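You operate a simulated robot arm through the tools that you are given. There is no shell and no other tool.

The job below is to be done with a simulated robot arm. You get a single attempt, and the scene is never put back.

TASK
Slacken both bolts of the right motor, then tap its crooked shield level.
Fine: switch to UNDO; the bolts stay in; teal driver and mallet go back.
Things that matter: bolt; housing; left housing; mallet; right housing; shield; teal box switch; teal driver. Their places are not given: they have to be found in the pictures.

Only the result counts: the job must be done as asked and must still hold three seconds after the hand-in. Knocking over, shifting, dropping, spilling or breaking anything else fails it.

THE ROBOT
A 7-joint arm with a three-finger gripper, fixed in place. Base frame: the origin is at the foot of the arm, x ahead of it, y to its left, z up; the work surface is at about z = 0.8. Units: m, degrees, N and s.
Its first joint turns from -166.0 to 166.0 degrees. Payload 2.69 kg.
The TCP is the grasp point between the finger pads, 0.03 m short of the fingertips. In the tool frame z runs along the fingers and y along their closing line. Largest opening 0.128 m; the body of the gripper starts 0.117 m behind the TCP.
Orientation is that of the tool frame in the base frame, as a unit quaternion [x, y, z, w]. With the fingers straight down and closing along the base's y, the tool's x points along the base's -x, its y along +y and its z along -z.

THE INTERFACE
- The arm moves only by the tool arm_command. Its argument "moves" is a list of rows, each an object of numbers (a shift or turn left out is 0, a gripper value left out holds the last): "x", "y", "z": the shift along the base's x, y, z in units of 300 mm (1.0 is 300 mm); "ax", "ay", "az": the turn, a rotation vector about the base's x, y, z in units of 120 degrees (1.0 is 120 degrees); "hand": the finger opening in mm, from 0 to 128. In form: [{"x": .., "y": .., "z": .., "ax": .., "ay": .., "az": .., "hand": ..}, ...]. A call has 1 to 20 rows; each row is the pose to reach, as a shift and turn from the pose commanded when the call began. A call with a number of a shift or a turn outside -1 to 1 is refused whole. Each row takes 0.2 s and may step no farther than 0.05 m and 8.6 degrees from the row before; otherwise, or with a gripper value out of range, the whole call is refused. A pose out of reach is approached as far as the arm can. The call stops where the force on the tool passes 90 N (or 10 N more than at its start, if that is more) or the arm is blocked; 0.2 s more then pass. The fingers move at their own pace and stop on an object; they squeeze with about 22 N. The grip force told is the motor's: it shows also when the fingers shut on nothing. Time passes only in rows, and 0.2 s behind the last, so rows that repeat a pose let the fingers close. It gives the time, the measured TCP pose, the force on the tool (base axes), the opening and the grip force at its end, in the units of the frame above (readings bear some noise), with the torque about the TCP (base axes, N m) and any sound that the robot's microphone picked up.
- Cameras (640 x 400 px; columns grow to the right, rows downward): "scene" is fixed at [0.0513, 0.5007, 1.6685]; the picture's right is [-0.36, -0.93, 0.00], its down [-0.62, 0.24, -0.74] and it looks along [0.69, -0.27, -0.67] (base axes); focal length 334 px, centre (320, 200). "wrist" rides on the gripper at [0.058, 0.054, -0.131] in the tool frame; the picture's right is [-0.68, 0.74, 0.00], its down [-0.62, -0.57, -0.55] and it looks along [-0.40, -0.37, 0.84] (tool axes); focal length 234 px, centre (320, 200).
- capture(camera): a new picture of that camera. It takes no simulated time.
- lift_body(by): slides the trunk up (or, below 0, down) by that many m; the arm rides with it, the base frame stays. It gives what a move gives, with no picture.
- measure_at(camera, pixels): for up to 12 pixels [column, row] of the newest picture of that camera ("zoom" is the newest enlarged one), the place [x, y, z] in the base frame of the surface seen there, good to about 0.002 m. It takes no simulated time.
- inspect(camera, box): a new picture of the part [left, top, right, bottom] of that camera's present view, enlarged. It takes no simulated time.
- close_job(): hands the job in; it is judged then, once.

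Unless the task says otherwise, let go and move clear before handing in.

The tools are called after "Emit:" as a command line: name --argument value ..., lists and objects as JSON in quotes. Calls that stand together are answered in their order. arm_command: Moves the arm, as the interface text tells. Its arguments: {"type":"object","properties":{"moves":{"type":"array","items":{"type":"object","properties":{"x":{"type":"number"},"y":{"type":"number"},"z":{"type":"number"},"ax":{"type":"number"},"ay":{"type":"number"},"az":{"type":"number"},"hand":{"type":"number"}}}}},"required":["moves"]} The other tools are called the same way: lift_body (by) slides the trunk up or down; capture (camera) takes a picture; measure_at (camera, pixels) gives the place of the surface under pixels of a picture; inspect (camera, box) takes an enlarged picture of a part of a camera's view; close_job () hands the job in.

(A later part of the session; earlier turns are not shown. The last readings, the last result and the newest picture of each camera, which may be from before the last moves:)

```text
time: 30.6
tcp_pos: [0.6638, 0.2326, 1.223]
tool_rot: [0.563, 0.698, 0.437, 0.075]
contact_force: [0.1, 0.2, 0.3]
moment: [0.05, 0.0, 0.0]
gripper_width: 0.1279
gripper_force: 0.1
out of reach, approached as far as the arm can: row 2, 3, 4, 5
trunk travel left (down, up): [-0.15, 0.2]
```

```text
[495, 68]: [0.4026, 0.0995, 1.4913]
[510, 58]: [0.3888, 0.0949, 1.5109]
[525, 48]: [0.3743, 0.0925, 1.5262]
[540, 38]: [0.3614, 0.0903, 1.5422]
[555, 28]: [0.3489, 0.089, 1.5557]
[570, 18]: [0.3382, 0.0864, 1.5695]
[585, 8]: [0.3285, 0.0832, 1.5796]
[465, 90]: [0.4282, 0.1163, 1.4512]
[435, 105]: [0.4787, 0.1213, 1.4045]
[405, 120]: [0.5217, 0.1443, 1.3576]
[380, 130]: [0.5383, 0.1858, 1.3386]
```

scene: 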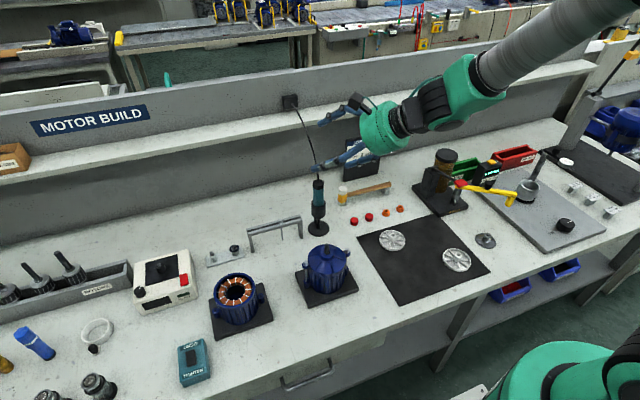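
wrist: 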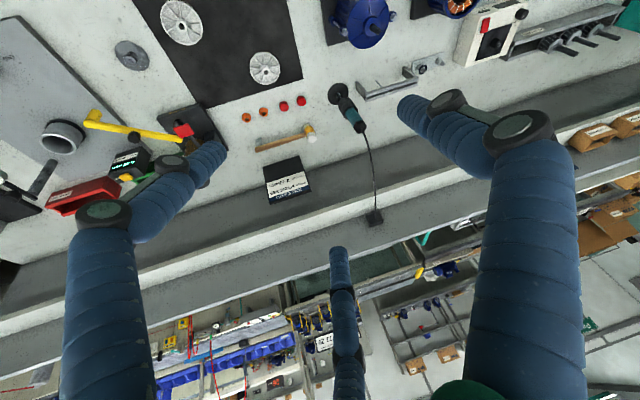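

The forearm direction is unchanged and the tool is at the right angle to it, so I'll continue the roll to about 160°.

Emit:
arm_command --moves '[{"x": 0.0397, "y": -0.0105, "z": 0.0324, "ax": 0.0433, "ay": 0.0113, "az": -0.0493}, {"x": 0.0786, "y": -0.0278, "z": 0.0626, "ax": 0.0866, "ay": 0.0226, "az": -0.0986}, {"x": 0.1161, "y": -0.0518, "z": 0.0902, "ax": 0.1299, "ay": 0.0339, "az": -0.1479}, {"x": 0.1515, "y": -0.0819, "z": 0.1143, "ax": 0.1732, "ay": 0.0452, "az": -0.1972}, {"x": 0.1839, "y": -0.1175, "z": 0.1347, "ax": 0.2165, "ay": 0.0565, "az": -0.2465}, {"x": 0.2128, "y": -0.158, "z": 0.1509, "ax": 0.2598, "ay": 0.0678, "az": -0.2958}, {"x": 0.2376, "y": -0.2025, "z": 0.1627, "ax": 0.3031, "ay": 0.0791, "az": -0.3451}, {"x": 0.258, "y": -0.2501, "z": 0.1696, "ax": 0.3464, "ay": 0.0904, "az": -0.3944}, {"x": 0.2734, "y": -0.3, "z": 0.1717, "ax": 0.3897, "ay": 0.1017, "az": -0.4437}, {"x": 0.2835, "y": -0.3513, "z": 0.1688, "ax": 0.433, "ay": 0.113, "az": -0.493}]'

Emit:
capture --camera "scene"

```text
time: 32.8
tcp_pos: [0.7378, 0.1423, 1.2819]
tool_rot: [0.842, 0.089, 0.531, -0.034]
contact_force: [-2.0, -0.5, 1.9]
moment: [0.0, 0.09, 0.04]
gripper_width: 0.1279
gripper_force: 0.2
out of reach, approached as far as the arm can: row 1, 2, 3, 4, 5, 6, 7, 8, 9, 10
trunk travel left (down, up): [-0.15, 0.2]
```

```text
taken
```

scene: 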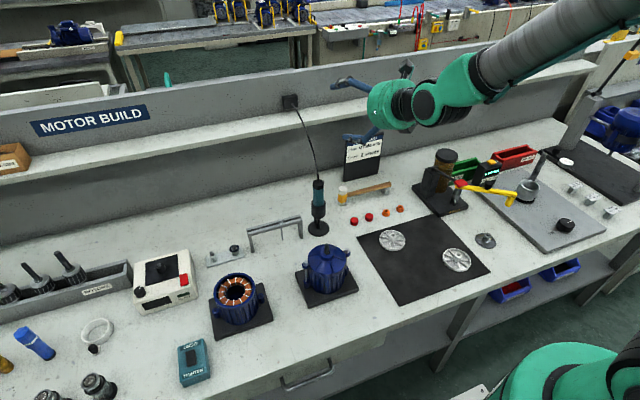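

The tool now points forward above the forearm line, as intended. I'll tilt it straight down in the arm's plane, keeping the wrist in place.

Emit:
arm_command --moves '[{"x": -0.068, "y": -0.0117, "z": -0.121, "ax": -0.0113, "ay": 0.0661}, {"x": -0.1533, "y": -0.0263, "z": -0.2325, "ax": -0.0226, "ay": 0.1321}, {"x": -0.2519, "y": -0.0432, "z": -0.3298, "ax": -0.034, "ay": 0.1982}, {"x": -0.3644, "y": -0.0625, "z": -0.4131, "ax": -0.0453, "ay": 0.2642}, {"x": -0.4858, "y": -0.0833, "z": -0.4788, "ax": -0.0566, "ay": 0.3303}, {"x": -0.615, "y": -0.1054, "z": -0.5268, "ax": -0.0679, "ay": 0.3964}, {"x": -0.7511, "y": -0.1287, "z": -0.5563, "ax": -0.0792, "ay": 0.4624}, {"x": -0.8884, "y": -0.1523, "z": -0.566, "ax": -0.0906, "ay": 0.5285}, {"x": -0.8884, "y": -0.1523, "z": -0.566, "ax": -0.0906, "ay": 0.5285}]'

Emit:
capture --camera "scene"

```text
time: 34.8
tcp_pos: [0.4969, 0.0874, 1.0962]
tool_rot: [0.994, 0.11, -0.003, -0.027]
contact_force: [0.5, 0.2, 0.3]
moment: [0.0, 0.01, -0.02]
gripper_width: 0.1279
gripper_force: 0.0
out of reach, approached as far as the arm can: row 1, 3, 5, 6, 7, 8, 9
trunk travel left (down, up): [-0.15, 0.2]
```

```text
taken
```

scene: 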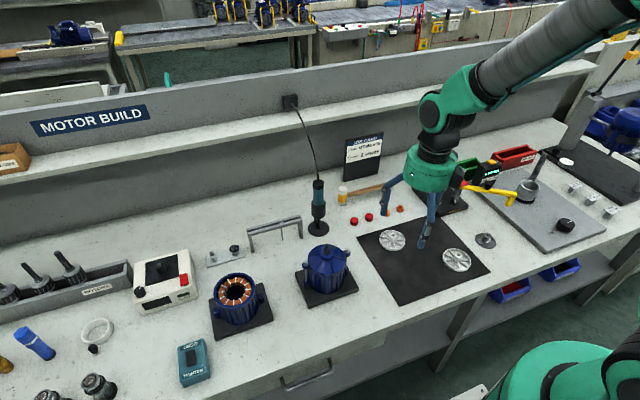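

The tool is vertical again with yaw about 190° from nominal. I'll now turn yaw back in the positive sense while rising, watching whether it follows.

Emit:
arm_command --moves '[{"z": 0.05, "az": 0.068}, {"z": 0.1, "az": 0.136}, {"z": 0.15, "az": 0.204}, {"z": 0.2, "az": 0.272}, {"z": 0.25, "az": 0.34}, {"z": 0.3, "az": 0.408}, {"z": 0.3, "az": 0.408}]'

```text
time: 36.4
tcp_pos: [0.4967, 0.085, 1.1895]
tool_rot: [0.862, 0.506, -0.007, -0.01]
contact_force: [-0.3, -0.4, 0.1]
moment: [-0.01, 0.0, -0.01]
gripper_width: 0.1281
gripper_force: 0.1
trunk travel left (down, up): [-0.15, 0.2]
```

It followed without trouble. I'll continue the remaining 119° of yaw to nominal.

Emit:
arm_command --moves '[{"y": 0.02, "z": 0.01, "az": 0.0662}, {"y": 0.04, "z": 0.02, "az": 0.1324}, {"y": 0.06, "z": 0.03, "az": 0.1987}, {"y": 0.08, "z": 0.04, "az": 0.2649}, {"y": 0.1, "z": 0.05, "az": 0.3311}, {"y": 0.12, "z": 0.06, "az": 0.3973}, {"y": 0.14, "z": 0.07, "az": 0.4636}, {"y": 0.16, "z": 0.08, "az": 0.5298}, {"y": 0.18, "z": 0.09, "az": 0.596}, {"y": 0.2, "z": 0.1, "az": 0.6622}, {"y": 0.22, "z": 0.11, "az": 0.7284}, {"y": 0.24, "z": 0.12, "az": 0.7947}, {"y": 0.26, "z": 0.13, "az": 0.8609}, {"y": 0.28, "z": 0.14, "az": 0.9271}, {"y": 0.3, "z": 0.15, "az": 0.9933}]'

```text
time: 39.6
tcp_pos: [0.4999, 0.1721, 1.2333]
tool_rot: [-0.001, 1.0, -0.012, 0.001]
contact_force: [-0.2, 0.4, -0.4]
moment: [0.0, 0.02, 0.03]
gripper_width: 0.1281
gripper_force: 0.1
trunk travel left (down, up): [-0.15, 0.2]
```

The arm is back to the nominal tool-down attitude, and nothing on the bench was disturbed. From the front view the shield's left (+y) side is the high one, tilted about 1°. I'll now head toward the teal switch box at (0.476, 0.66).

Emit:
arm_command --moves '[{"x": -0.024, "y": 0.132, "z": -0.016, "ax": 0.0016}, {"x": -0.048, "y": 0.265, "z": -0.031, "ax": 0.0033}, {"x": -0.072, "y": 0.397, "z": -0.047, "ax": 0.0049}, {"x": -0.095, "y": 0.53, "z": -0.063, "ax": 0.0066}, {"x": -0.119, "y": 0.662, "z": -0.079, "ax": 0.0082}, {"x": -0.143, "y": 0.795, "z": -0.094, "ax": 0.0099}, {"x": -0.167, "y": 0.927, "z": -0.11, "ax": 0.0115}]'

Emit:
arm_command --moves '[{"x": -0.024, "y": 0.129, "z": -0.071}, {"x": -0.048, "y": 0.257, "z": -0.143}, {"x": -0.071, "y": 0.386, "z": -0.214}, {"x": -0.095, "y": 0.514, "z": -0.286}, {"x": -0.119, "y": 0.643, "z": -0.357}, {"x": -0.143, "y": 0.771, "z": -0.429}, {"x": -0.167, "y": 0.9, "z": -0.5}]'

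Emit:
capture --camera "wrist"

```text
time: 41.2
tcp_pos: [0.4514, 0.4556, 1.2002]
tool_rot: [0.0, 1.0, -0.001, 0.0]
contact_force: [-0.2, 0.4, -0.9]
moment: [0.01, -0.01, -0.01]
gripper_width: 0.1279
gripper_force: 0.0
trunk travel left (down, up): [-0.15, 0.2]
```

```text
time: 42.8
tcp_pos: [0.398, 0.722, 1.0503]
tool_rot: [0.001, 1.0, 0.0, 0.0]
contact_force: [0.1, -0.1, 0.6]
moment: [0.05, -0.01, 0.03]
gripper_width: 0.128
gripper_force: 0.0
trunk travel left (down, up): [-0.15, 0.2]
```

```text
taken
```

wrist: 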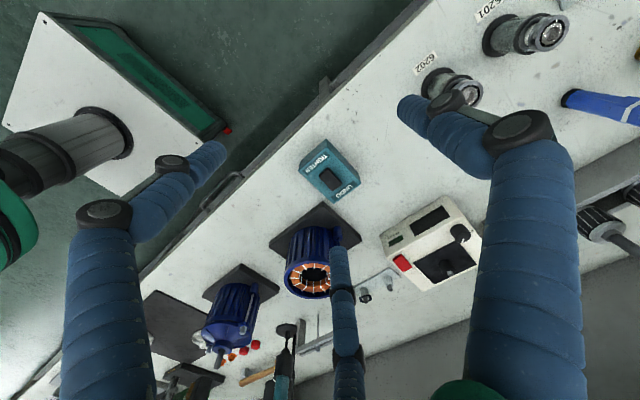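

Emit:
inspect --camera "wrist" --box '[290, 130, 370, 210]'

```text
5.00 times, centred on (330, 170) of wrist
```

zoom: 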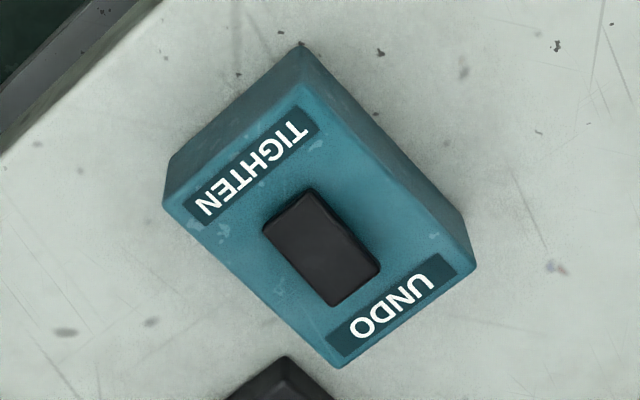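

Emit:
measure_at --camera "zoom" --pixels '[[295, 210], [310, 230], [322, 248], [335, 268], [350, 290], [340, 285], [250, 165], [395, 300], [240, 270], [400, 210], [305, 65], [175, 200]]'

```text
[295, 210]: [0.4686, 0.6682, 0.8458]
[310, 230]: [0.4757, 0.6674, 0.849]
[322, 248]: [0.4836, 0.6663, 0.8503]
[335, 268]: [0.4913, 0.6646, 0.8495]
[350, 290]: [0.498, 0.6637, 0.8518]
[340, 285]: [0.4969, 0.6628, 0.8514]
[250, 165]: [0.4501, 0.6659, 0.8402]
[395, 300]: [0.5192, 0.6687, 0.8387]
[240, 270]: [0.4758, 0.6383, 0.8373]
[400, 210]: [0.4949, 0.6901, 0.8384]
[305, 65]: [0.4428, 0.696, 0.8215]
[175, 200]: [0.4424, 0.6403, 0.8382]
```

The rocker's TIGHTEN end is down (z≈0.846) and its UNDO end up (z≈0.852 at (0.498, 0.6635)). I'll close the fingers and go above the UNDO end.

Emit:
arm_command --moves '[{"x": 0.0674, "y": -0.039, "z": -0.04, "hand": 0}, {"x": 0.1348, "y": -0.078, "z": -0.12}, {"x": 0.2022, "y": -0.117, "z": -0.2}, {"x": 0.2696, "y": -0.156, "z": -0.3}, {"x": 0.337, "y": -0.195, "z": -0.401}, {"x": 0.337, "y": -0.195, "z": -0.401}]'

Emit:
capture --camera "wrist"

Emit:
inspect --camera "scene" --box '[140, 300, 250, 400]'

```text
time: 44.2
tcp_pos: [0.498, 0.6641, 0.9273]
tool_rot: [0.0, 1.0, 0.001, -0.001]
contact_force: [0.5, 0.3, -0.4]
moment: [0.01, 0.04, -0.04]
gripper_width: 0.0025
gripper_force: 21.7
trunk travel left (down, up): [-0.15, 0.2]
```

```text
taken
```

wrist: 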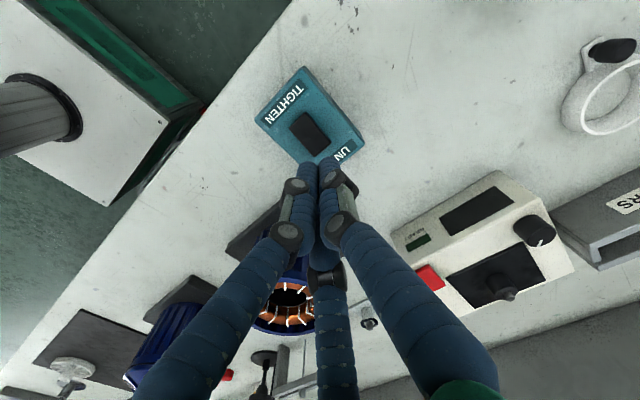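

```text
4.00 times, centred on (195, 350) of scene
```

zoom: 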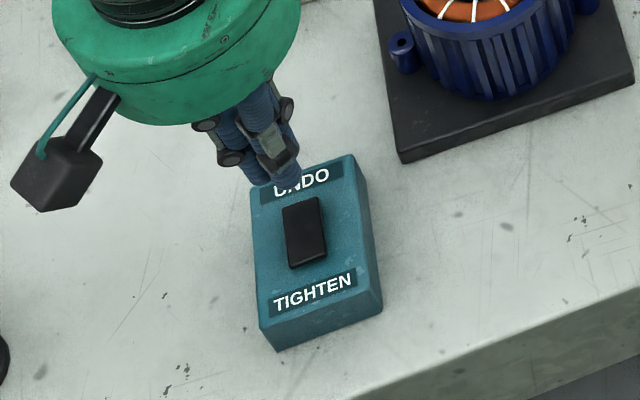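

The fingertips hover about 45 mm above the UNDO end. I'll press down in small steps and check the force.

Emit:
arm_command --moves '[{"z": -0.05}, {"z": -0.1}, {"z": -0.133}, {"z": -0.15}, {"z": -0.16}, {"z": -0.167}]'

Emit:
inspect --camera "wrist" --box '[240, 40, 400, 180]'

```text
time: 45.6
tcp_pos: [0.4996, 0.6636, 0.8802]
tool_rot: [0.0, 1.0, 0.0, 0.001]
contact_force: [-0.2, 0.3, 0.5]
moment: [0.07, 0.02, 0.02]
gripper_width: 0.0021
gripper_force: 22.1
trunk travel left (down, up): [-0.15, 0.2]
```

```text
2.86 times, centred on (320, 110) of wrist
```

zoom: 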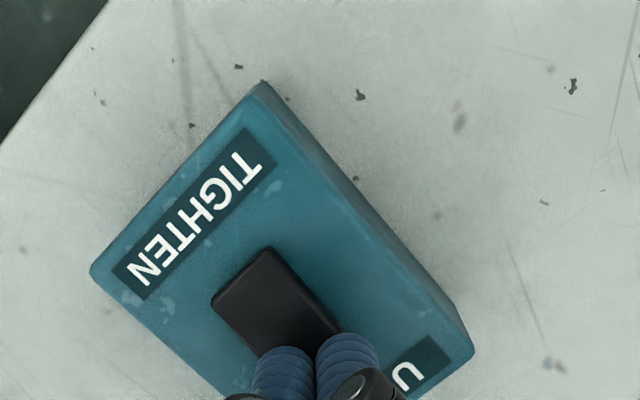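

Fingertips are at about z=0.850 with no force yet. I'll go down in finer steps.

Emit:
arm_command --moves '[{"z": -0.005}, {"z": -0.01}, {"z": -0.015}, {"z": -0.02}]'

Emit:
inspect --camera "wrist" --box '[240, 40, 400, 180]'

```text
time: 46.6
tcp_pos: [0.502, 0.6634, 0.8757]
tool_rot: [-0.001, 1.0, 0.001, 0.002]
contact_force: [1.2, -0.6, 12.9]
moment: [-0.07, 0.16, -0.02]
gripper_width: 0.0021
gripper_force: 21.8
trunk travel left (down, up): [-0.15, 0.2]
```

```text
2.86 times, centred on (320, 110) of wrist
```

zoom: 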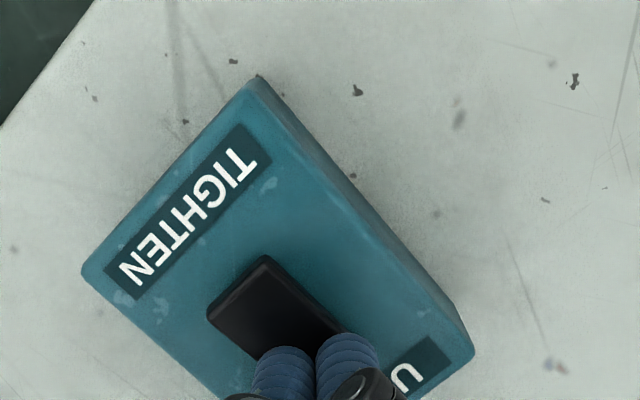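

There is now about 13 N on the rocker and its TIGHTEN end casts a shadow as if raised. I'll measure the rocker surface.

Emit:
measure_at --camera "zoom" --pixels '[[240, 290], [255, 275], [265, 300], [285, 315], [300, 325], [300, 220]]'

```text
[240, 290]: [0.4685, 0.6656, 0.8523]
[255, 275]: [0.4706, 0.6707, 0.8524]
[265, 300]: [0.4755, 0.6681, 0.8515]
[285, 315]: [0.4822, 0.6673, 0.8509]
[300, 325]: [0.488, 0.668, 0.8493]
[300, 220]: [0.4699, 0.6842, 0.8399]
```

The TIGHTEN end is now up at 0.852, so the rocker has flipped. I'll lift off straight up and confirm.

Emit:
arm_command --moves '[{"z": 0.05}, {"z": 0.15}, {"z": 0.3}, {"z": 0.45}, {"z": 0.5, "x": -0.1, "y": 0.06}]'

Emit:
inspect --camera "scene" --box '[150, 320, 240, 400]'

Emit:
inspect --camera "wrist" --box '[240, 60, 400, 180]'

```text
time: 47.8
tcp_pos: [0.4681, 0.679, 1.0221]
tool_rot: [-0.001, 1.0, 0.0, 0.0]
contact_force: [0.0, -0.5, 0.3]
moment: [0.07, 0.05, 0.03]
gripper_width: 0.0023
gripper_force: 22.2
trunk travel left (down, up): [-0.15, 0.2]
```

```text
5.00 times, centred on (195, 360) of scene
```

zoom: 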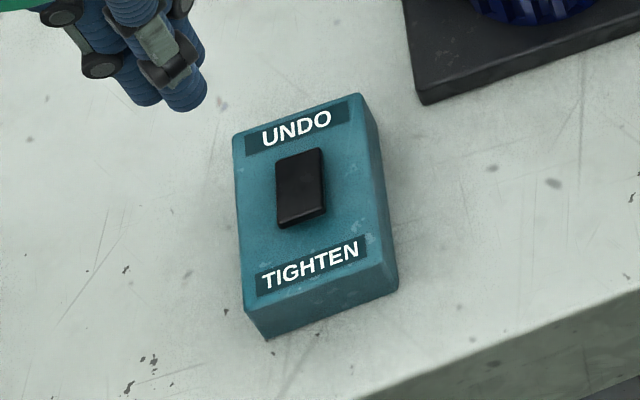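

```text
3.33 times, centred on (320, 120) of wrist
```

zoom: 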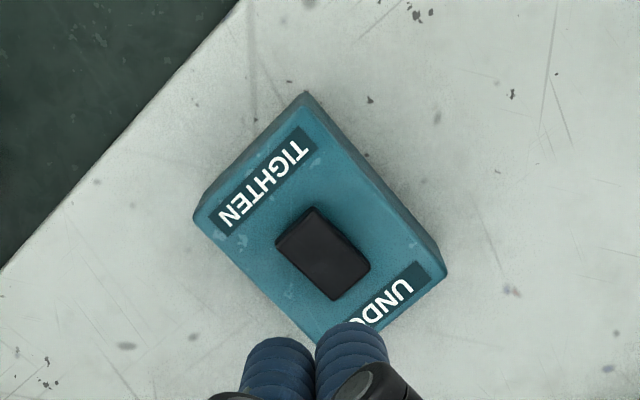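

The rocker is now down on UNDO and the box has not moved. Next I'll move to a viewpoint for the teal driver.

Emit:
arm_command --moves '[{"x": 0.053, "y": -0.086, "z": 0.11, "hand": 128}, {"x": 0.106, "y": -0.171, "z": 0.21}, {"x": 0.159, "y": -0.257, "z": 0.32}, {"x": 0.211, "y": -0.343, "z": 0.43}, {"x": 0.264, "y": -0.429, "z": 0.53}, {"x": 0.317, "y": -0.514, "z": 0.6}, {"x": 0.37, "y": -0.6, "z": 0.667}]'

Emit:
arm_command --moves '[{"x": 0.074, "y": -0.12, "z": -0.01}, {"x": 0.148, "y": -0.24, "z": -0.02}, {"x": 0.222, "y": -0.36, "z": -0.04}, {"x": 0.296, "y": -0.48, "z": -0.06}, {"x": 0.37, "y": -0.6, "z": -0.07}]'

Emit:
capture --camera "wrist"

```text
time: 49.4
tcp_pos: [0.5796, 0.4994, 1.2271]
tool_rot: [0.0, 1.0, 0.001, 0.001]
contact_force: [-0.9, 0.2, 1.0]
moment: [-0.01, 0.01, 0.0]
gripper_width: 0.1279
gripper_force: 0.0
trunk travel left (down, up): [-0.15, 0.2]
```

```text
time: 50.6
tcp_pos: [0.6901, 0.3209, 1.2034]
tool_rot: [0.0, 1.0, 0.0, 0.0]
contact_force: [-0.1, -0.6, 0.1]
moment: [-0.03, -0.04, -0.01]
gripper_width: 0.128
gripper_force: 0.1
trunk travel left (down, up): [-0.15, 0.2]
```

```text
taken
```

wrist: 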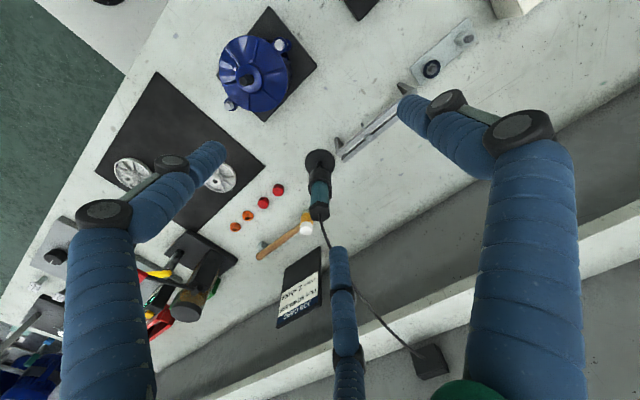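

Emit:
inspect --camera "wrist" --box '[280, 140, 360, 230]'

Emit:
measure_at --camera "zoom" --pixels '[[320, 320], [310, 325], [330, 318], [318, 280], [318, 250], [316, 230], [315, 200], [315, 120], [300, 90], [350, 95], [330, 345]]'

```text
4.44 times, centred on (320, 185) of wrist
```

zoom: 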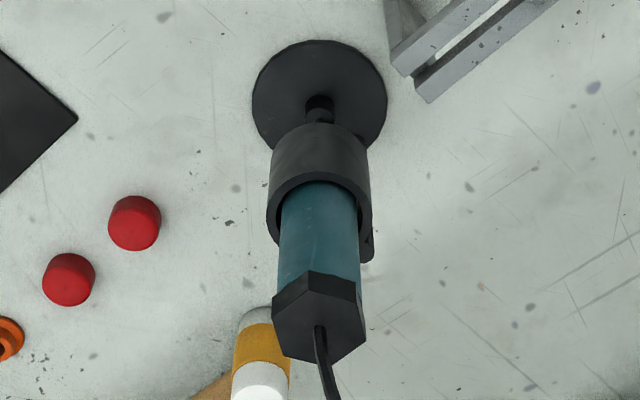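

```text
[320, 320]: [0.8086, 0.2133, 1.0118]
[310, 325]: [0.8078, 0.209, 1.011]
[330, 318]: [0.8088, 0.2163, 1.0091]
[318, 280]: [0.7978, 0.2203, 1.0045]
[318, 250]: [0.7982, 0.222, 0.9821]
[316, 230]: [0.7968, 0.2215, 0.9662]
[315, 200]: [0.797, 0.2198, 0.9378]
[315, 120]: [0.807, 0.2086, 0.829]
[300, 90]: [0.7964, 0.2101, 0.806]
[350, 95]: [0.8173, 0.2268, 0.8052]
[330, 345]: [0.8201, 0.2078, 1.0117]
```

The driver axis is near (0.809, 0.211), with the teal body exposed between about z=0.94 and 1.0 and the hex cap top at 1.011. I'll hover above it with a narrower opening to check the alignment.

Emit:
arm_command --moves '[{"x": 0.079, "y": -0.073, "z": -0.04, "hand": 90}, {"x": 0.159, "y": -0.147, "z": -0.08}, {"x": 0.238, "y": -0.22, "z": -0.13}, {"x": 0.318, "y": -0.293, "z": -0.18}, {"x": 0.397, "y": -0.367, "z": -0.243}]'

Emit:
capture --camera "wrist"

Emit:
inspect --camera "scene" --box '[260, 110, 380, 250]'

```text
time: 51.8
tcp_pos: [0.8107, 0.2115, 1.1308]
tool_rot: [0.0, 1.0, -0.001, 0.001]
contact_force: [0.2, -0.3, 0.8]
moment: [-0.05, 0.02, -0.01]
gripper_width: 0.0898
gripper_force: 0.1
trunk travel left (down, up): [-0.15, 0.2]
```

```text
taken
```

wrist: 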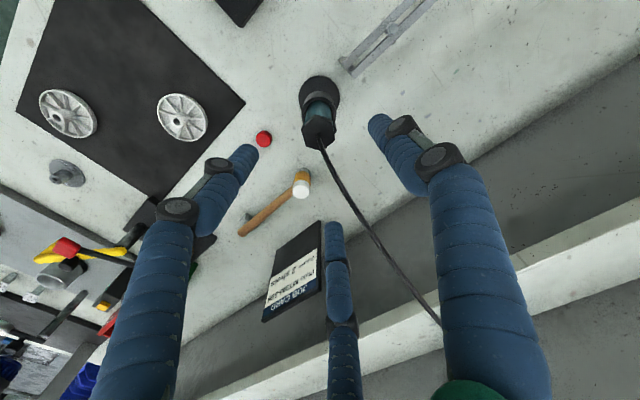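

```text
2.86 times, centred on (320, 180) of scene
```

zoom: 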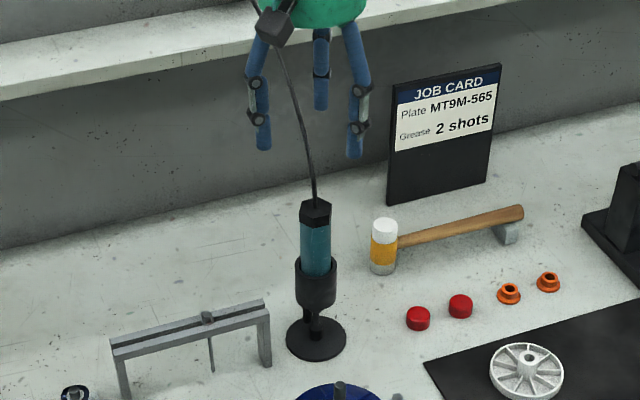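

The cable runs out between two fingers. I'll zoom in on the cap and collar for centring.

Emit:
inspect --camera "wrist" --box '[280, 60, 360, 160]'

```text
4.00 times, centred on (320, 110) of wrist
```

zoom: 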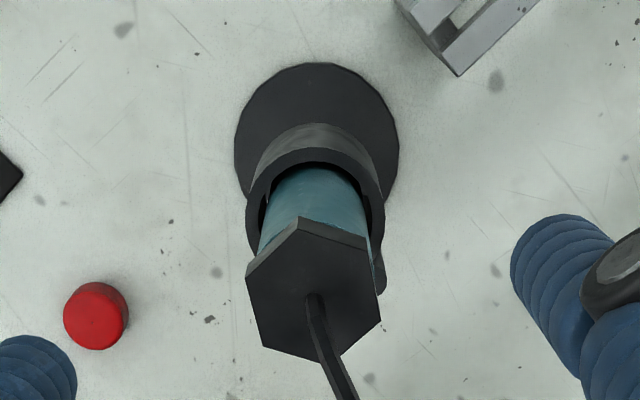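

Emit:
measure_at --camera "zoom" --pixels '[[300, 230], [255, 285], [265, 340], [375, 315], [355, 250], [315, 288], [312, 265], [250, 190], [375, 195], [315, 155], [310, 180], [340, 350]]'

```text
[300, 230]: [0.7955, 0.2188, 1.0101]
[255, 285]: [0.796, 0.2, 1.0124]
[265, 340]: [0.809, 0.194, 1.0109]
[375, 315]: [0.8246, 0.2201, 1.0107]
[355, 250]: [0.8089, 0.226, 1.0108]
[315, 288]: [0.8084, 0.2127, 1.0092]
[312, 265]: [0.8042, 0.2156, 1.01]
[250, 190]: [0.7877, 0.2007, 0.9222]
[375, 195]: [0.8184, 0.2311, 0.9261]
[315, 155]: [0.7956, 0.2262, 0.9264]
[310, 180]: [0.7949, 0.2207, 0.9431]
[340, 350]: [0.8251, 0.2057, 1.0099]
```

The cap centre is at about (0.810, 0.211), matching the TCP within 1 mm. I'll lower straight down around the teal body to TCP z≈0.972, clear of the collar top at 0.926.

Emit:
arm_command --moves '[{"z": -0.12}, {"z": -0.24}, {"z": -0.36}, {"z": -0.45}, {"z": -0.5}, {"z": -0.529}]'

Emit:
capture --camera "wrist"

Emit:
inspect --camera "scene" --box '[260, 110, 380, 250]'

```text
time: 53.2
tcp_pos: [0.8099, 0.2102, 0.9717]
tool_rot: [0.0, 1.0, 0.0, 0.001]
contact_force: [0.2, 1.1, -0.5]
moment: [0.0, -0.04, -0.02]
gripper_width: 0.09
gripper_force: 0.0
trunk travel left (down, up): [-0.15, 0.2]
```

```text
taken
```

wrist: 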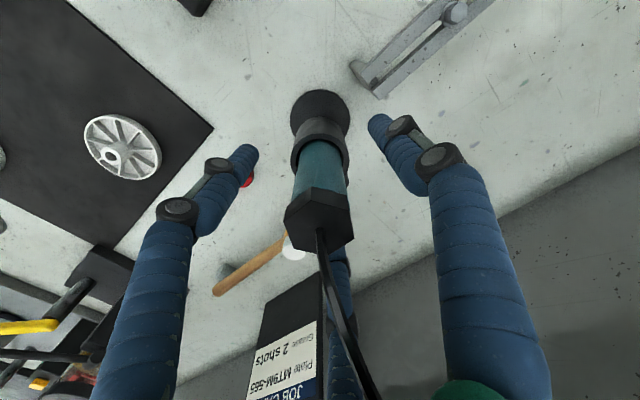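

```text
2.86 times, centred on (320, 180) of scene
```

zoom: 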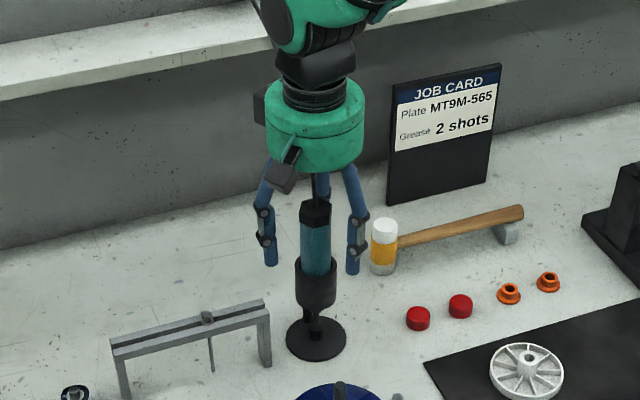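

The fingers straddle the driver body cleanly. I'll close on it.

Emit:
arm_command --moves '[{"hand": 60}, {"hand": 30}, {"hand": 15}, {"hand": 10}, {"hand": 10}]'

Emit:
capture --camera "wrist"

```text
time: 54.4
tcp_pos: [0.8107, 0.2104, 0.9721]
tool_rot: [0.0, 1.0, 0.0, 0.001]
contact_force: [-0.5, -0.7, 0.8]
moment: [0.05, 0.02, -0.01]
gripper_width: 0.0339
gripper_force: 21.6
trunk travel left (down, up): [-0.15, 0.2]
```

```text
taken
```

wrist: 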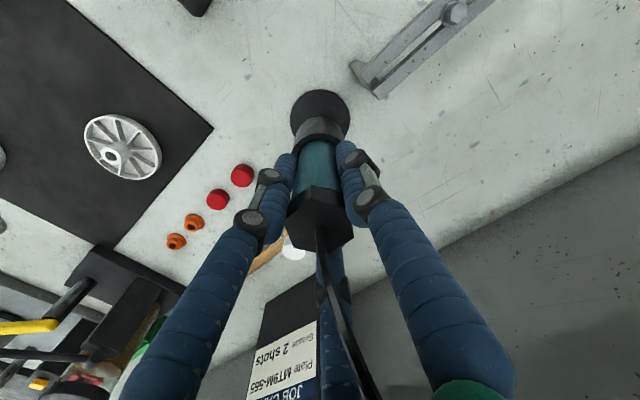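

It is gripped (34 mm, 22 N). I'll lift straight up out of the collar.

Emit:
arm_command --moves '[{"z": 0.05, "hand": 10}, {"z": 0.1}, {"z": 0.2}, {"z": 0.3}, {"z": 0.4}, {"z": 0.5}, {"z": 0.6}, {"z": 0.7}]'

Emit:
capture --camera "scene"

Emit:
capture --camera "wrist"

```text
time: 56.2
tcp_pos: [0.8103, 0.2114, 1.1822]
tool_rot: [0.0, 1.0, 0.0, 0.001]
contact_force: [0.3, 0.1, -2.9]
moment: [-0.02, -0.02, 0.03]
gripper_width: 0.0338
gripper_force: 21.6
trunk travel left (down, up): [-0.15, 0.2]
```

```text
taken
```

scene: 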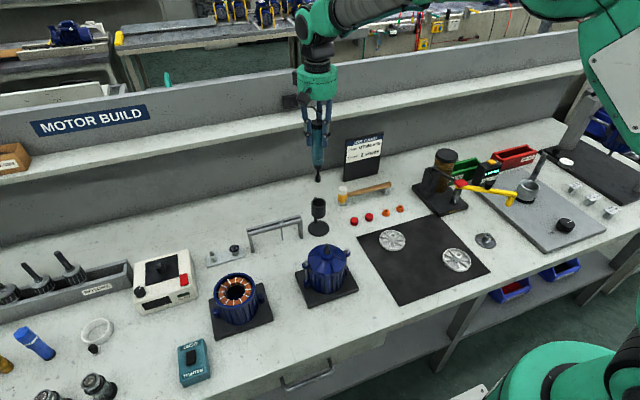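

```text
taken
```

wrist: 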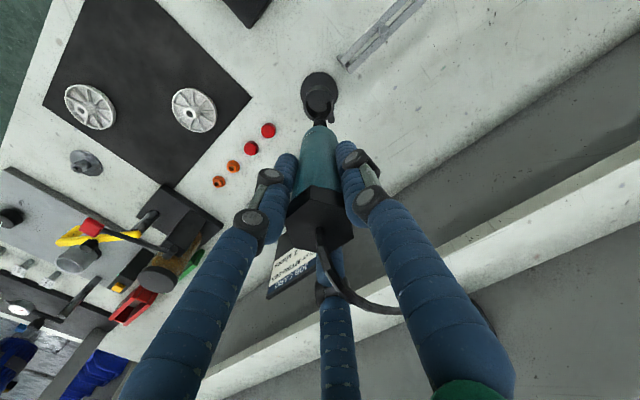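

The driver is out of its stand, weighing about 3 N. I'll zoom on it to measure its tip.

Emit:
inspect --camera "scene" --box '[280, 90, 360, 200]'

Emit:
measure_at --camera "scene" --pixels '[[318, 180], [318, 178], [318, 174], [318, 170], [318, 162], [318, 150], [317, 205], [317, 232]]'

```text
3.64 times, centred on (320, 145) of scene
```

zoom: 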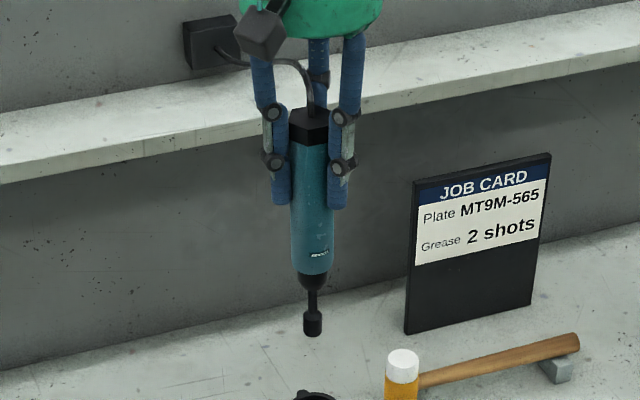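

```text
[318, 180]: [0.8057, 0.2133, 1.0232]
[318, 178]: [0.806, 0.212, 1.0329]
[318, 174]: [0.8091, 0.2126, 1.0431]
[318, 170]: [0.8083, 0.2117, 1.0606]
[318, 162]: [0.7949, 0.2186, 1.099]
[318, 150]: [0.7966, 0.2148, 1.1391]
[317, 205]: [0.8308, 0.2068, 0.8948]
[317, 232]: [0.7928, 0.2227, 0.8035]
```

The socket tip sits about 0.1665 m below the TCP (it rested on the stand base at z≈0.805). I'll carry it over the left bolt at about (0.590, 0.3325), stopping well above.

Emit:
arm_command --moves '[{"x": -0.092, "y": 0.05}, {"x": -0.184, "y": 0.101}, {"x": -0.275, "y": 0.151}, {"x": -0.367, "y": 0.202}, {"x": -0.459, "y": 0.252}, {"x": -0.551, "y": 0.303}, {"x": -0.642, "y": 0.353}, {"x": -0.734, "y": 0.404, "z": -0.05}, {"x": -0.734, "y": 0.404, "z": -0.107}]'

Emit:
capture --camera "wrist"

Emit:
inspect --camera "scene" --box '[270, 180, 380, 300]'

```text
time: 58.2
tcp_pos: [0.5893, 0.3316, 1.1483]
tool_rot: [0.0, 1.0, -0.001, 0.0]
contact_force: [-0.1, 0.3, -2.9]
moment: [-0.04, 0.0, -0.02]
gripper_width: 0.0337
gripper_force: 21.8
trunk travel left (down, up): [-0.15, 0.2]
```

```text
taken
```

wrist: 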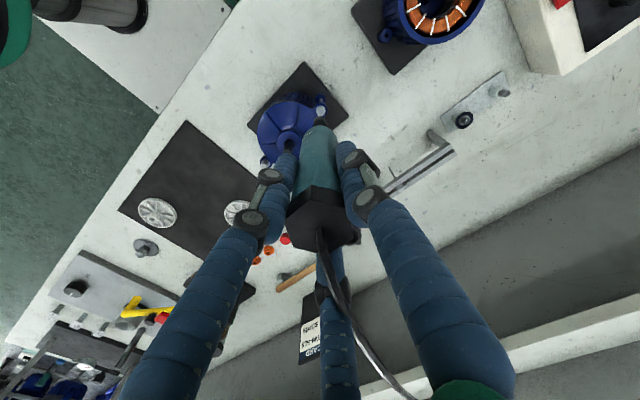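

```text
3.33 times, centred on (325, 240) of scene
```

zoom: 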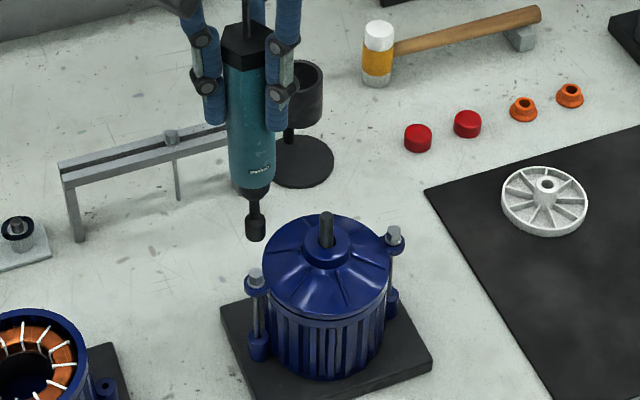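

Emit:
inspect --camera "wrist" --box '[285, 80, 355, 150]'

Emit:
inspect --camera "scene" --box '[285, 235, 325, 275]'

```text
5.71 times, centred on (320, 115) of wrist
```

zoom: 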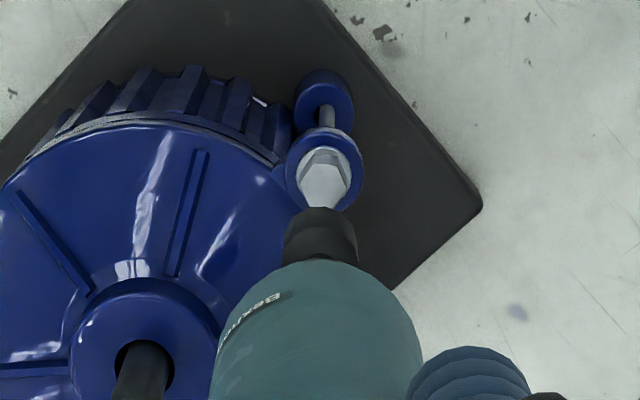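

```text
10.00 times, centred on (305, 255) of scene
```

zoom: 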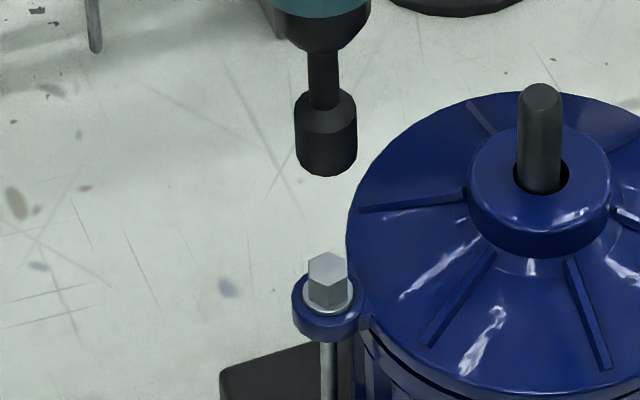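

In the scene zoom the socket (327,165) is nearly in column with the bolt head (328,262). I'll measure the bolt head top and the socket precisely.

Emit:
measure_at --camera "zoom" --pixels '[[328, 258], [328, 268], [318, 265], [338, 265], [328, 278], [315, 270], [340, 272], [327, 160], [310, 160], [345, 160], [327, 140], [540, 92]]'

```text
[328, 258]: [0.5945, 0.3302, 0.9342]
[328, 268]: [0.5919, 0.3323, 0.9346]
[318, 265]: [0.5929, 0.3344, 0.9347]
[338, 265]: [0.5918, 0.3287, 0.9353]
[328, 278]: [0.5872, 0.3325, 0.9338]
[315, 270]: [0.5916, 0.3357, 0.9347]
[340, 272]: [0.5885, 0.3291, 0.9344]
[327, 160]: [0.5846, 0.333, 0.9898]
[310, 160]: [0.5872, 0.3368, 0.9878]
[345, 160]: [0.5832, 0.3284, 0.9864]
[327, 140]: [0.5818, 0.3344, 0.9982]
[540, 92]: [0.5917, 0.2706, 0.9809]
```

The bolt head centre is at about (0.591, 0.332, 0.9345) and the socket axis within about 1 mm of that. I'll nudge 1 mm in x and y and descend to just above the head.

Emit:
arm_command --moves '[{"x": 0.0033, "y": 0.0033, "z": -0.05}, {"x": 0.0033, "y": 0.0033, "z": -0.1}, {"x": 0.0033, "y": 0.0033, "z": -0.135}]'

Emit:
inspect --camera "scene" --box '[285, 235, 325, 275]'

Emit:
inspect --camera "wrist" --box '[285, 80, 355, 150]'

```text
time: 59.0
tcp_pos: [0.59, 0.332, 1.11]
tool_rot: [-0.001, 1.0, -0.001, 0.0]
contact_force: [0.1, 0.0, -3.2]
moment: [0.01, 0.0, -0.01]
gripper_width: 0.0336
gripper_force: 22.3
trunk travel left (down, up): [-0.15, 0.2]
```

```text
10.00 times, centred on (305, 255) of scene
```

zoom: 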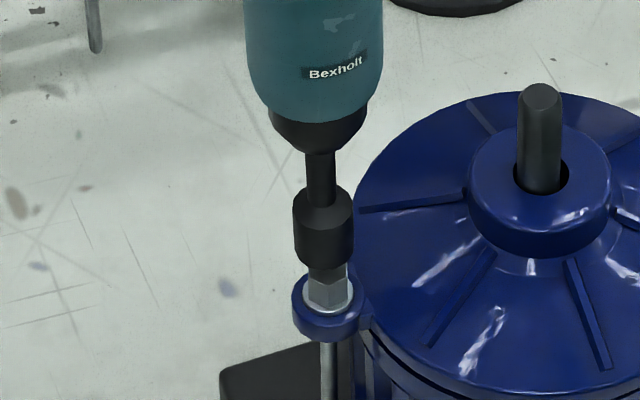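

```text
5.71 times, centred on (320, 115) of wrist
```

zoom: 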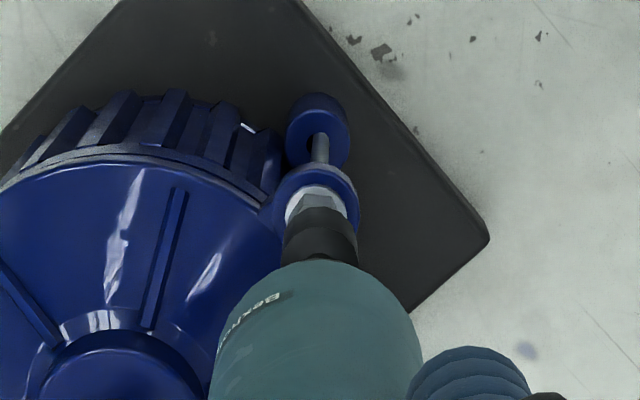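

The socket is just above the head but looks offset by around 1 mm. I'll measure the socket and head from both views.

Emit:
measure_at --camera "zoom" --pixels '[[322, 200], [310, 203], [335, 200], [322, 192], [290, 205], [355, 200], [320, 235], [295, 235], [345, 235], [320, 220], [320, 250]]'

Emit:
inspect --camera "scene" --box '[295, 250, 319, 265]'

```text
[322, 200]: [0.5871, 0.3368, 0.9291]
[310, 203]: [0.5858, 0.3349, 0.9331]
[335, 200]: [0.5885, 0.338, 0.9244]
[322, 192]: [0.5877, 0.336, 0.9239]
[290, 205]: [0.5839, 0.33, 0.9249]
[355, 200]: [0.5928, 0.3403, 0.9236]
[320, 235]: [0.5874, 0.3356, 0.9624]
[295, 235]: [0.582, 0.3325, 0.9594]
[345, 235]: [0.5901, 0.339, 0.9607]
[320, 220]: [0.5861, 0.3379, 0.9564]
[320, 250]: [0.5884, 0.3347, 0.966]
```

```text
16.00 times, centred on (307, 258) of scene
```

zoom: 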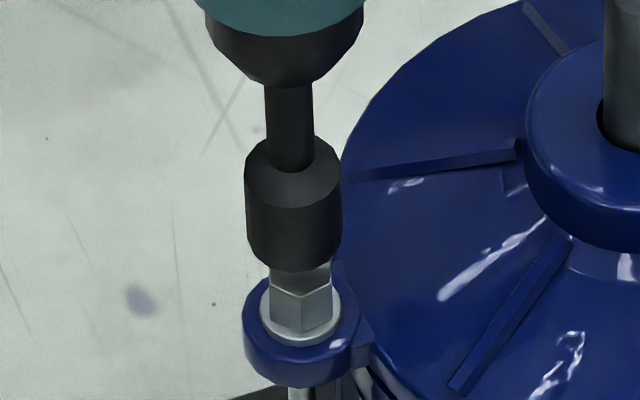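

The offsets are at the 1 mm level. I'll shift y by −0.7 mm and lower slowly onto the head, watching force and sound.

Emit:
arm_command --moves '[{"y": -0.0023, "z": 0.0}, {"y": -0.0023, "z": -0.01}, {"y": -0.0023, "z": -0.02}, {"y": -0.0023, "z": -0.027}]'

Emit:
inspect --camera "scene" --box '[295, 250, 319, 265]'

```text
time: 60.0
tcp_pos: [0.5925, 0.3318, 1.1028]
tool_rot: [0.0, 1.0, 0.001, 0.002]
contact_force: [-0.6, -1.4, 15.1]
moment: [-0.22, 0.21, -0.02]
gripper_width: 0.0338
gripper_force: 22.0
trunk travel left (down, up): [-0.15, 0.2]
```

```text
16.00 times, centred on (307, 258) of scene
```

zoom: 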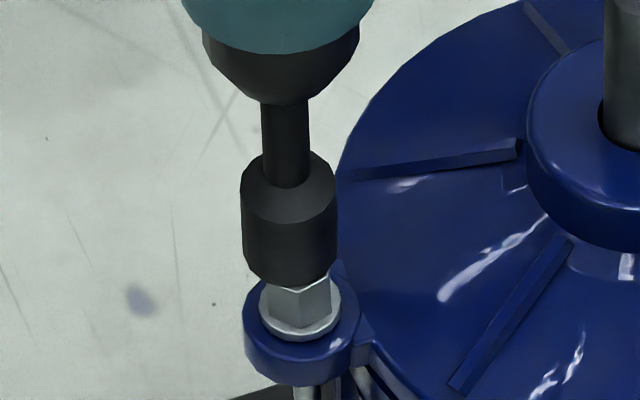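

It touched the head top with about 18 N and a moment that puts the contact about 6 mm toward −x of the axis, so the socket must move toward −x. I'll lift off and re-check.

Emit:
arm_command --moves '[{"z": 0.01}, {"z": 0.027}, {"z": 0.04}, {"z": 0.04, "x": -0.005}]'

Emit:
inspect --camera "scene" --box '[295, 245, 319, 265]'

Emit:
inspect --camera "wrist" --box '[285, 80, 355, 150]'

```text
time: 61.0
tcp_pos: [0.5907, 0.3318, 1.1132]
tool_rot: [0.0, 1.0, -0.001, 0.0]
contact_force: [-0.5, -0.5, -3.2]
moment: [0.03, 0.01, 0.0]
gripper_width: 0.0339
gripper_force: 21.8
trunk travel left (down, up): [-0.15, 0.2]
```

```text
16.00 times, centred on (307, 255) of scene
```

zoom: 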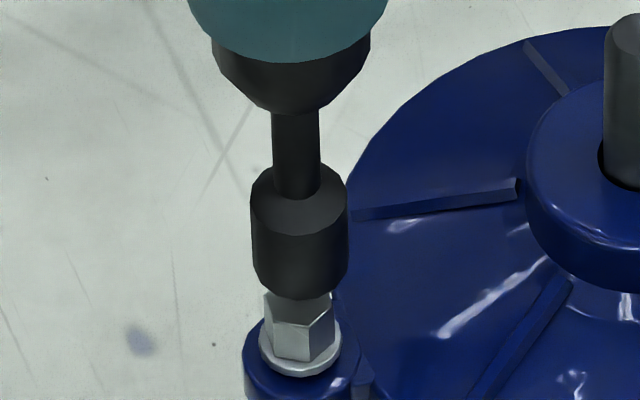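

```text
5.71 times, centred on (320, 115) of wrist
```

zoom: 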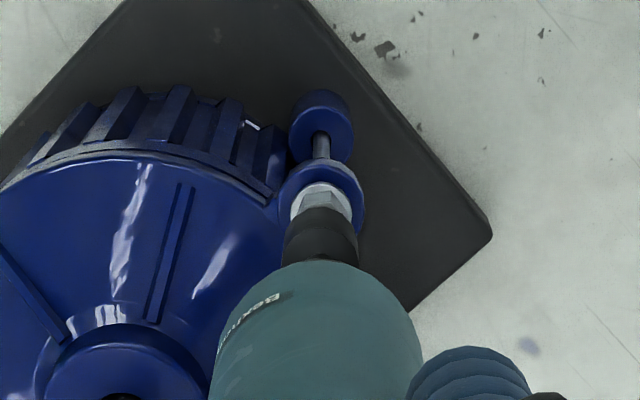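

After lifting, the socket (251–348, centre 299) lines up well with the head (262–338) in column. The hex facets look different from before, so I'll measure whether the bolt has turned or risen.

Emit:
inspect --camera "scene" --box '[297, 255, 317, 270]'

Emit:
measure_at --camera "zoom" --pixels '[[320, 100], [300, 100], [340, 100], [320, 130], [320, 160], [320, 190], [280, 190], [350, 190]]'

```text
16.00 times, centred on (307, 262) of scene
```

zoom: 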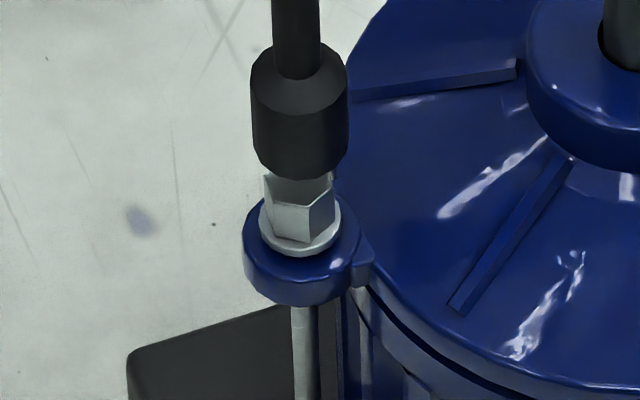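

```text
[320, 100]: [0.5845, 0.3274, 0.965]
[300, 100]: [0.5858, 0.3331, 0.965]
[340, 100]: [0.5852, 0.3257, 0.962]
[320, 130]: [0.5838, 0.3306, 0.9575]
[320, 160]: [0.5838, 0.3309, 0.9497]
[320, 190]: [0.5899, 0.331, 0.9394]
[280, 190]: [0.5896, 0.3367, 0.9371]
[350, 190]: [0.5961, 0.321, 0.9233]
```

The head facets have turned, so pressing did drive the bolt. I'll lift higher to see the whole head and measure its height.

Emit:
arm_command --moves '[{"z": 0.05}, {"z": 0.12}]'

Emit:
inspect --camera "scene" --box '[285, 235, 325, 275]'

Emit:
measure_at --camera "zoom" --pixels '[[328, 250], [328, 256], [328, 262], [328, 268], [328, 280], [318, 262], [338, 262], [328, 300], [300, 315], [540, 92]]'

```text
time: 61.6
tcp_pos: [0.5892, 0.3321, 1.1503]
tool_rot: [0.0, 1.0, 0.0, 0.0]
contact_force: [-0.3, -0.7, -2.9]
moment: [0.0, 0.0, -0.01]
gripper_width: 0.034
gripper_force: 21.8
trunk travel left (down, up): [-0.15, 0.2]
```

```text
10.00 times, centred on (305, 255) of scene
```

zoom: 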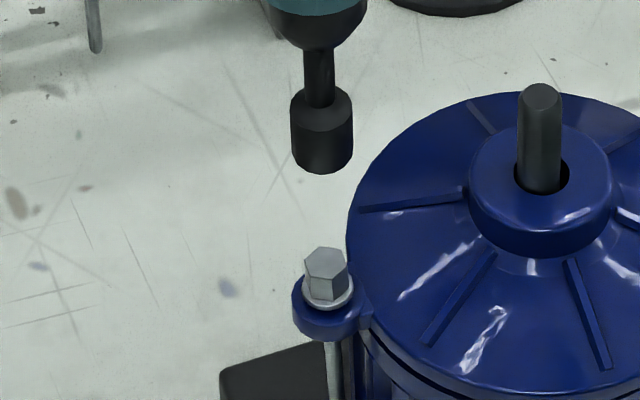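

```text
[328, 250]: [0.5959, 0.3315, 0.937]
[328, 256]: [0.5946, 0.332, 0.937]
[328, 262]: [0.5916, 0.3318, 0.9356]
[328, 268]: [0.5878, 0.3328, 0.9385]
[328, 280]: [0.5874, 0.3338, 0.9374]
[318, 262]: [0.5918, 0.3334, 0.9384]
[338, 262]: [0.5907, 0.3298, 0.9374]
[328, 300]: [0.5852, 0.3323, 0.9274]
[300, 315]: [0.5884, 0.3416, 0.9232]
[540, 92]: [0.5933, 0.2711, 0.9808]
```

The left bolt head top is now at about z=0.9375 versus 0.9345 before, and the hex has turned. It has backed out about 3 mm and is still in place. I'll take a tight look at it.

Emit:
inspect --camera "scene" --box '[299, 255, 315, 275]'

Emit:
inspect --camera "wrist" --box '[290, 85, 350, 125]'

Emit:
measure_at --camera "zoom" --pixels '[[320, 200], [320, 160], [330, 230], [300, 230], [340, 230], [350, 250]]'

```text
16.00 times, centred on (307, 265) of scene
```

zoom: 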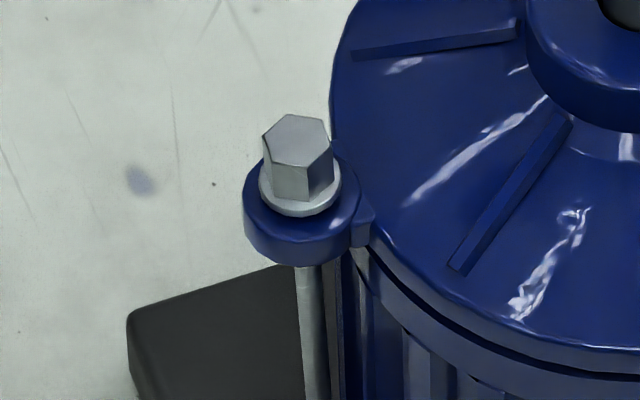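

```text
10.00 times, centred on (320, 105) of wrist
```

zoom: 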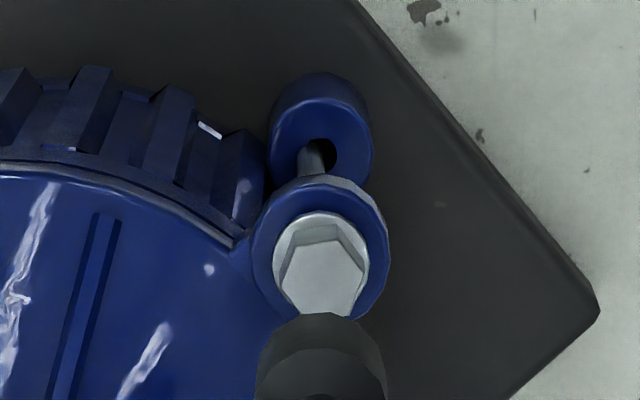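

```text
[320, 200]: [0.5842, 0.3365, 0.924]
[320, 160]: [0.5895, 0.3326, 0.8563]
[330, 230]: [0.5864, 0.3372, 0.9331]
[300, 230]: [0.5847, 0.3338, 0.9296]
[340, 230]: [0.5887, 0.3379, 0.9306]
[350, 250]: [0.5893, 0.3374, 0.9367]
```

The left bolt is backed out and still held in its ear and lug. I'll now hop over the shaft to the right bolt near (0.591, 0.2085).

Emit:
arm_command --moves '[{"z": 0.07}, {"z": 0.14, "y": -0.05}, {"z": 0.15, "y": -0.17}, {"z": 0.15, "y": -0.29, "x": 0.003}, {"z": 0.12, "y": -0.38, "x": 0.005}, {"z": 0.05, "y": -0.412, "x": 0.006}, {"z": 0.0, "y": -0.412, "x": 0.006}]'

Emit:
inspect --camera "scene" --box '[325, 220, 365, 260]'

Emit:
inspect --camera "wrist" --box '[285, 80, 355, 150]'

```text
time: 63.2
tcp_pos: [0.5906, 0.2068, 1.148]
tool_rot: [0.0, 1.0, 0.0, 0.0]
contact_force: [0.8, 0.0, -2.3]
moment: [0.01, -0.01, 0.03]
gripper_width: 0.0338
gripper_force: 22.0
trunk travel left (down, up): [-0.15, 0.2]
```

```text
10.00 times, centred on (345, 240) of scene
```

zoom: 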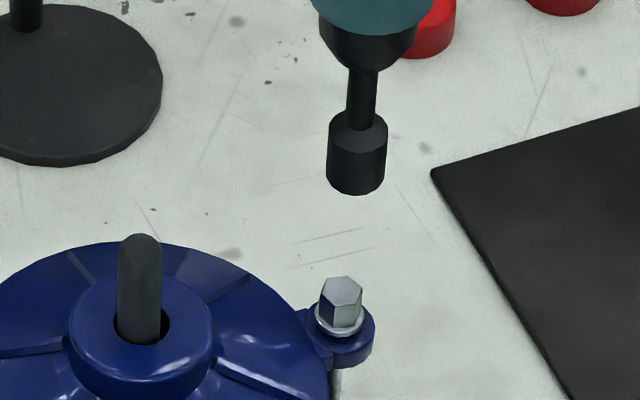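

```text
5.71 times, centred on (320, 115) of wrist
```

zoom: 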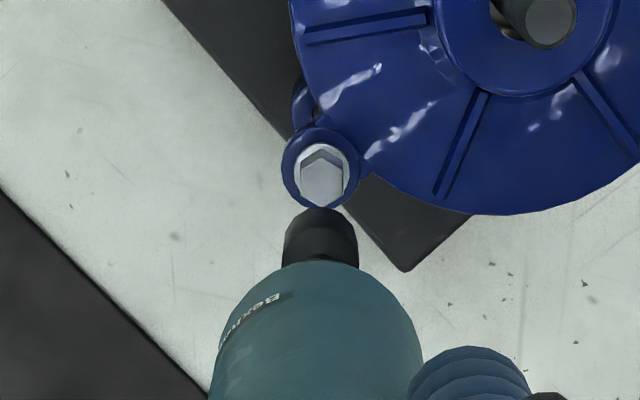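

Emit:
measure_at --camera "zoom" --pixels '[[322, 170], [322, 185], [310, 180], [335, 180], [322, 198], [290, 175], [355, 175]]'

Emit:
inspect --camera "scene" --box '[333, 235, 357, 260]'

Emit:
measure_at --camera "scene" --pixels '[[347, 249]]'

```text
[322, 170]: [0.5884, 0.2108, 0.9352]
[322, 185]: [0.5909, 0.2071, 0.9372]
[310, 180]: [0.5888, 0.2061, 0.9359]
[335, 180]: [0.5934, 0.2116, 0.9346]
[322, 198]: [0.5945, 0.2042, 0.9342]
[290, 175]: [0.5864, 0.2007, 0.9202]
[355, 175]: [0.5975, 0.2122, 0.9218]
```

```text
16.00 times, centred on (345, 248) of scene
```

zoom: 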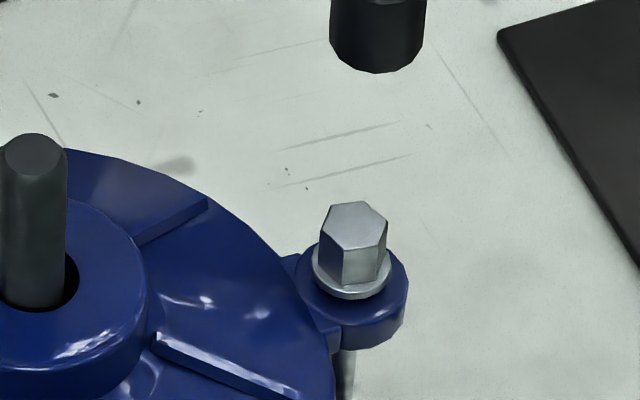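

```text
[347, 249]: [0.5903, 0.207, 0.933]
```

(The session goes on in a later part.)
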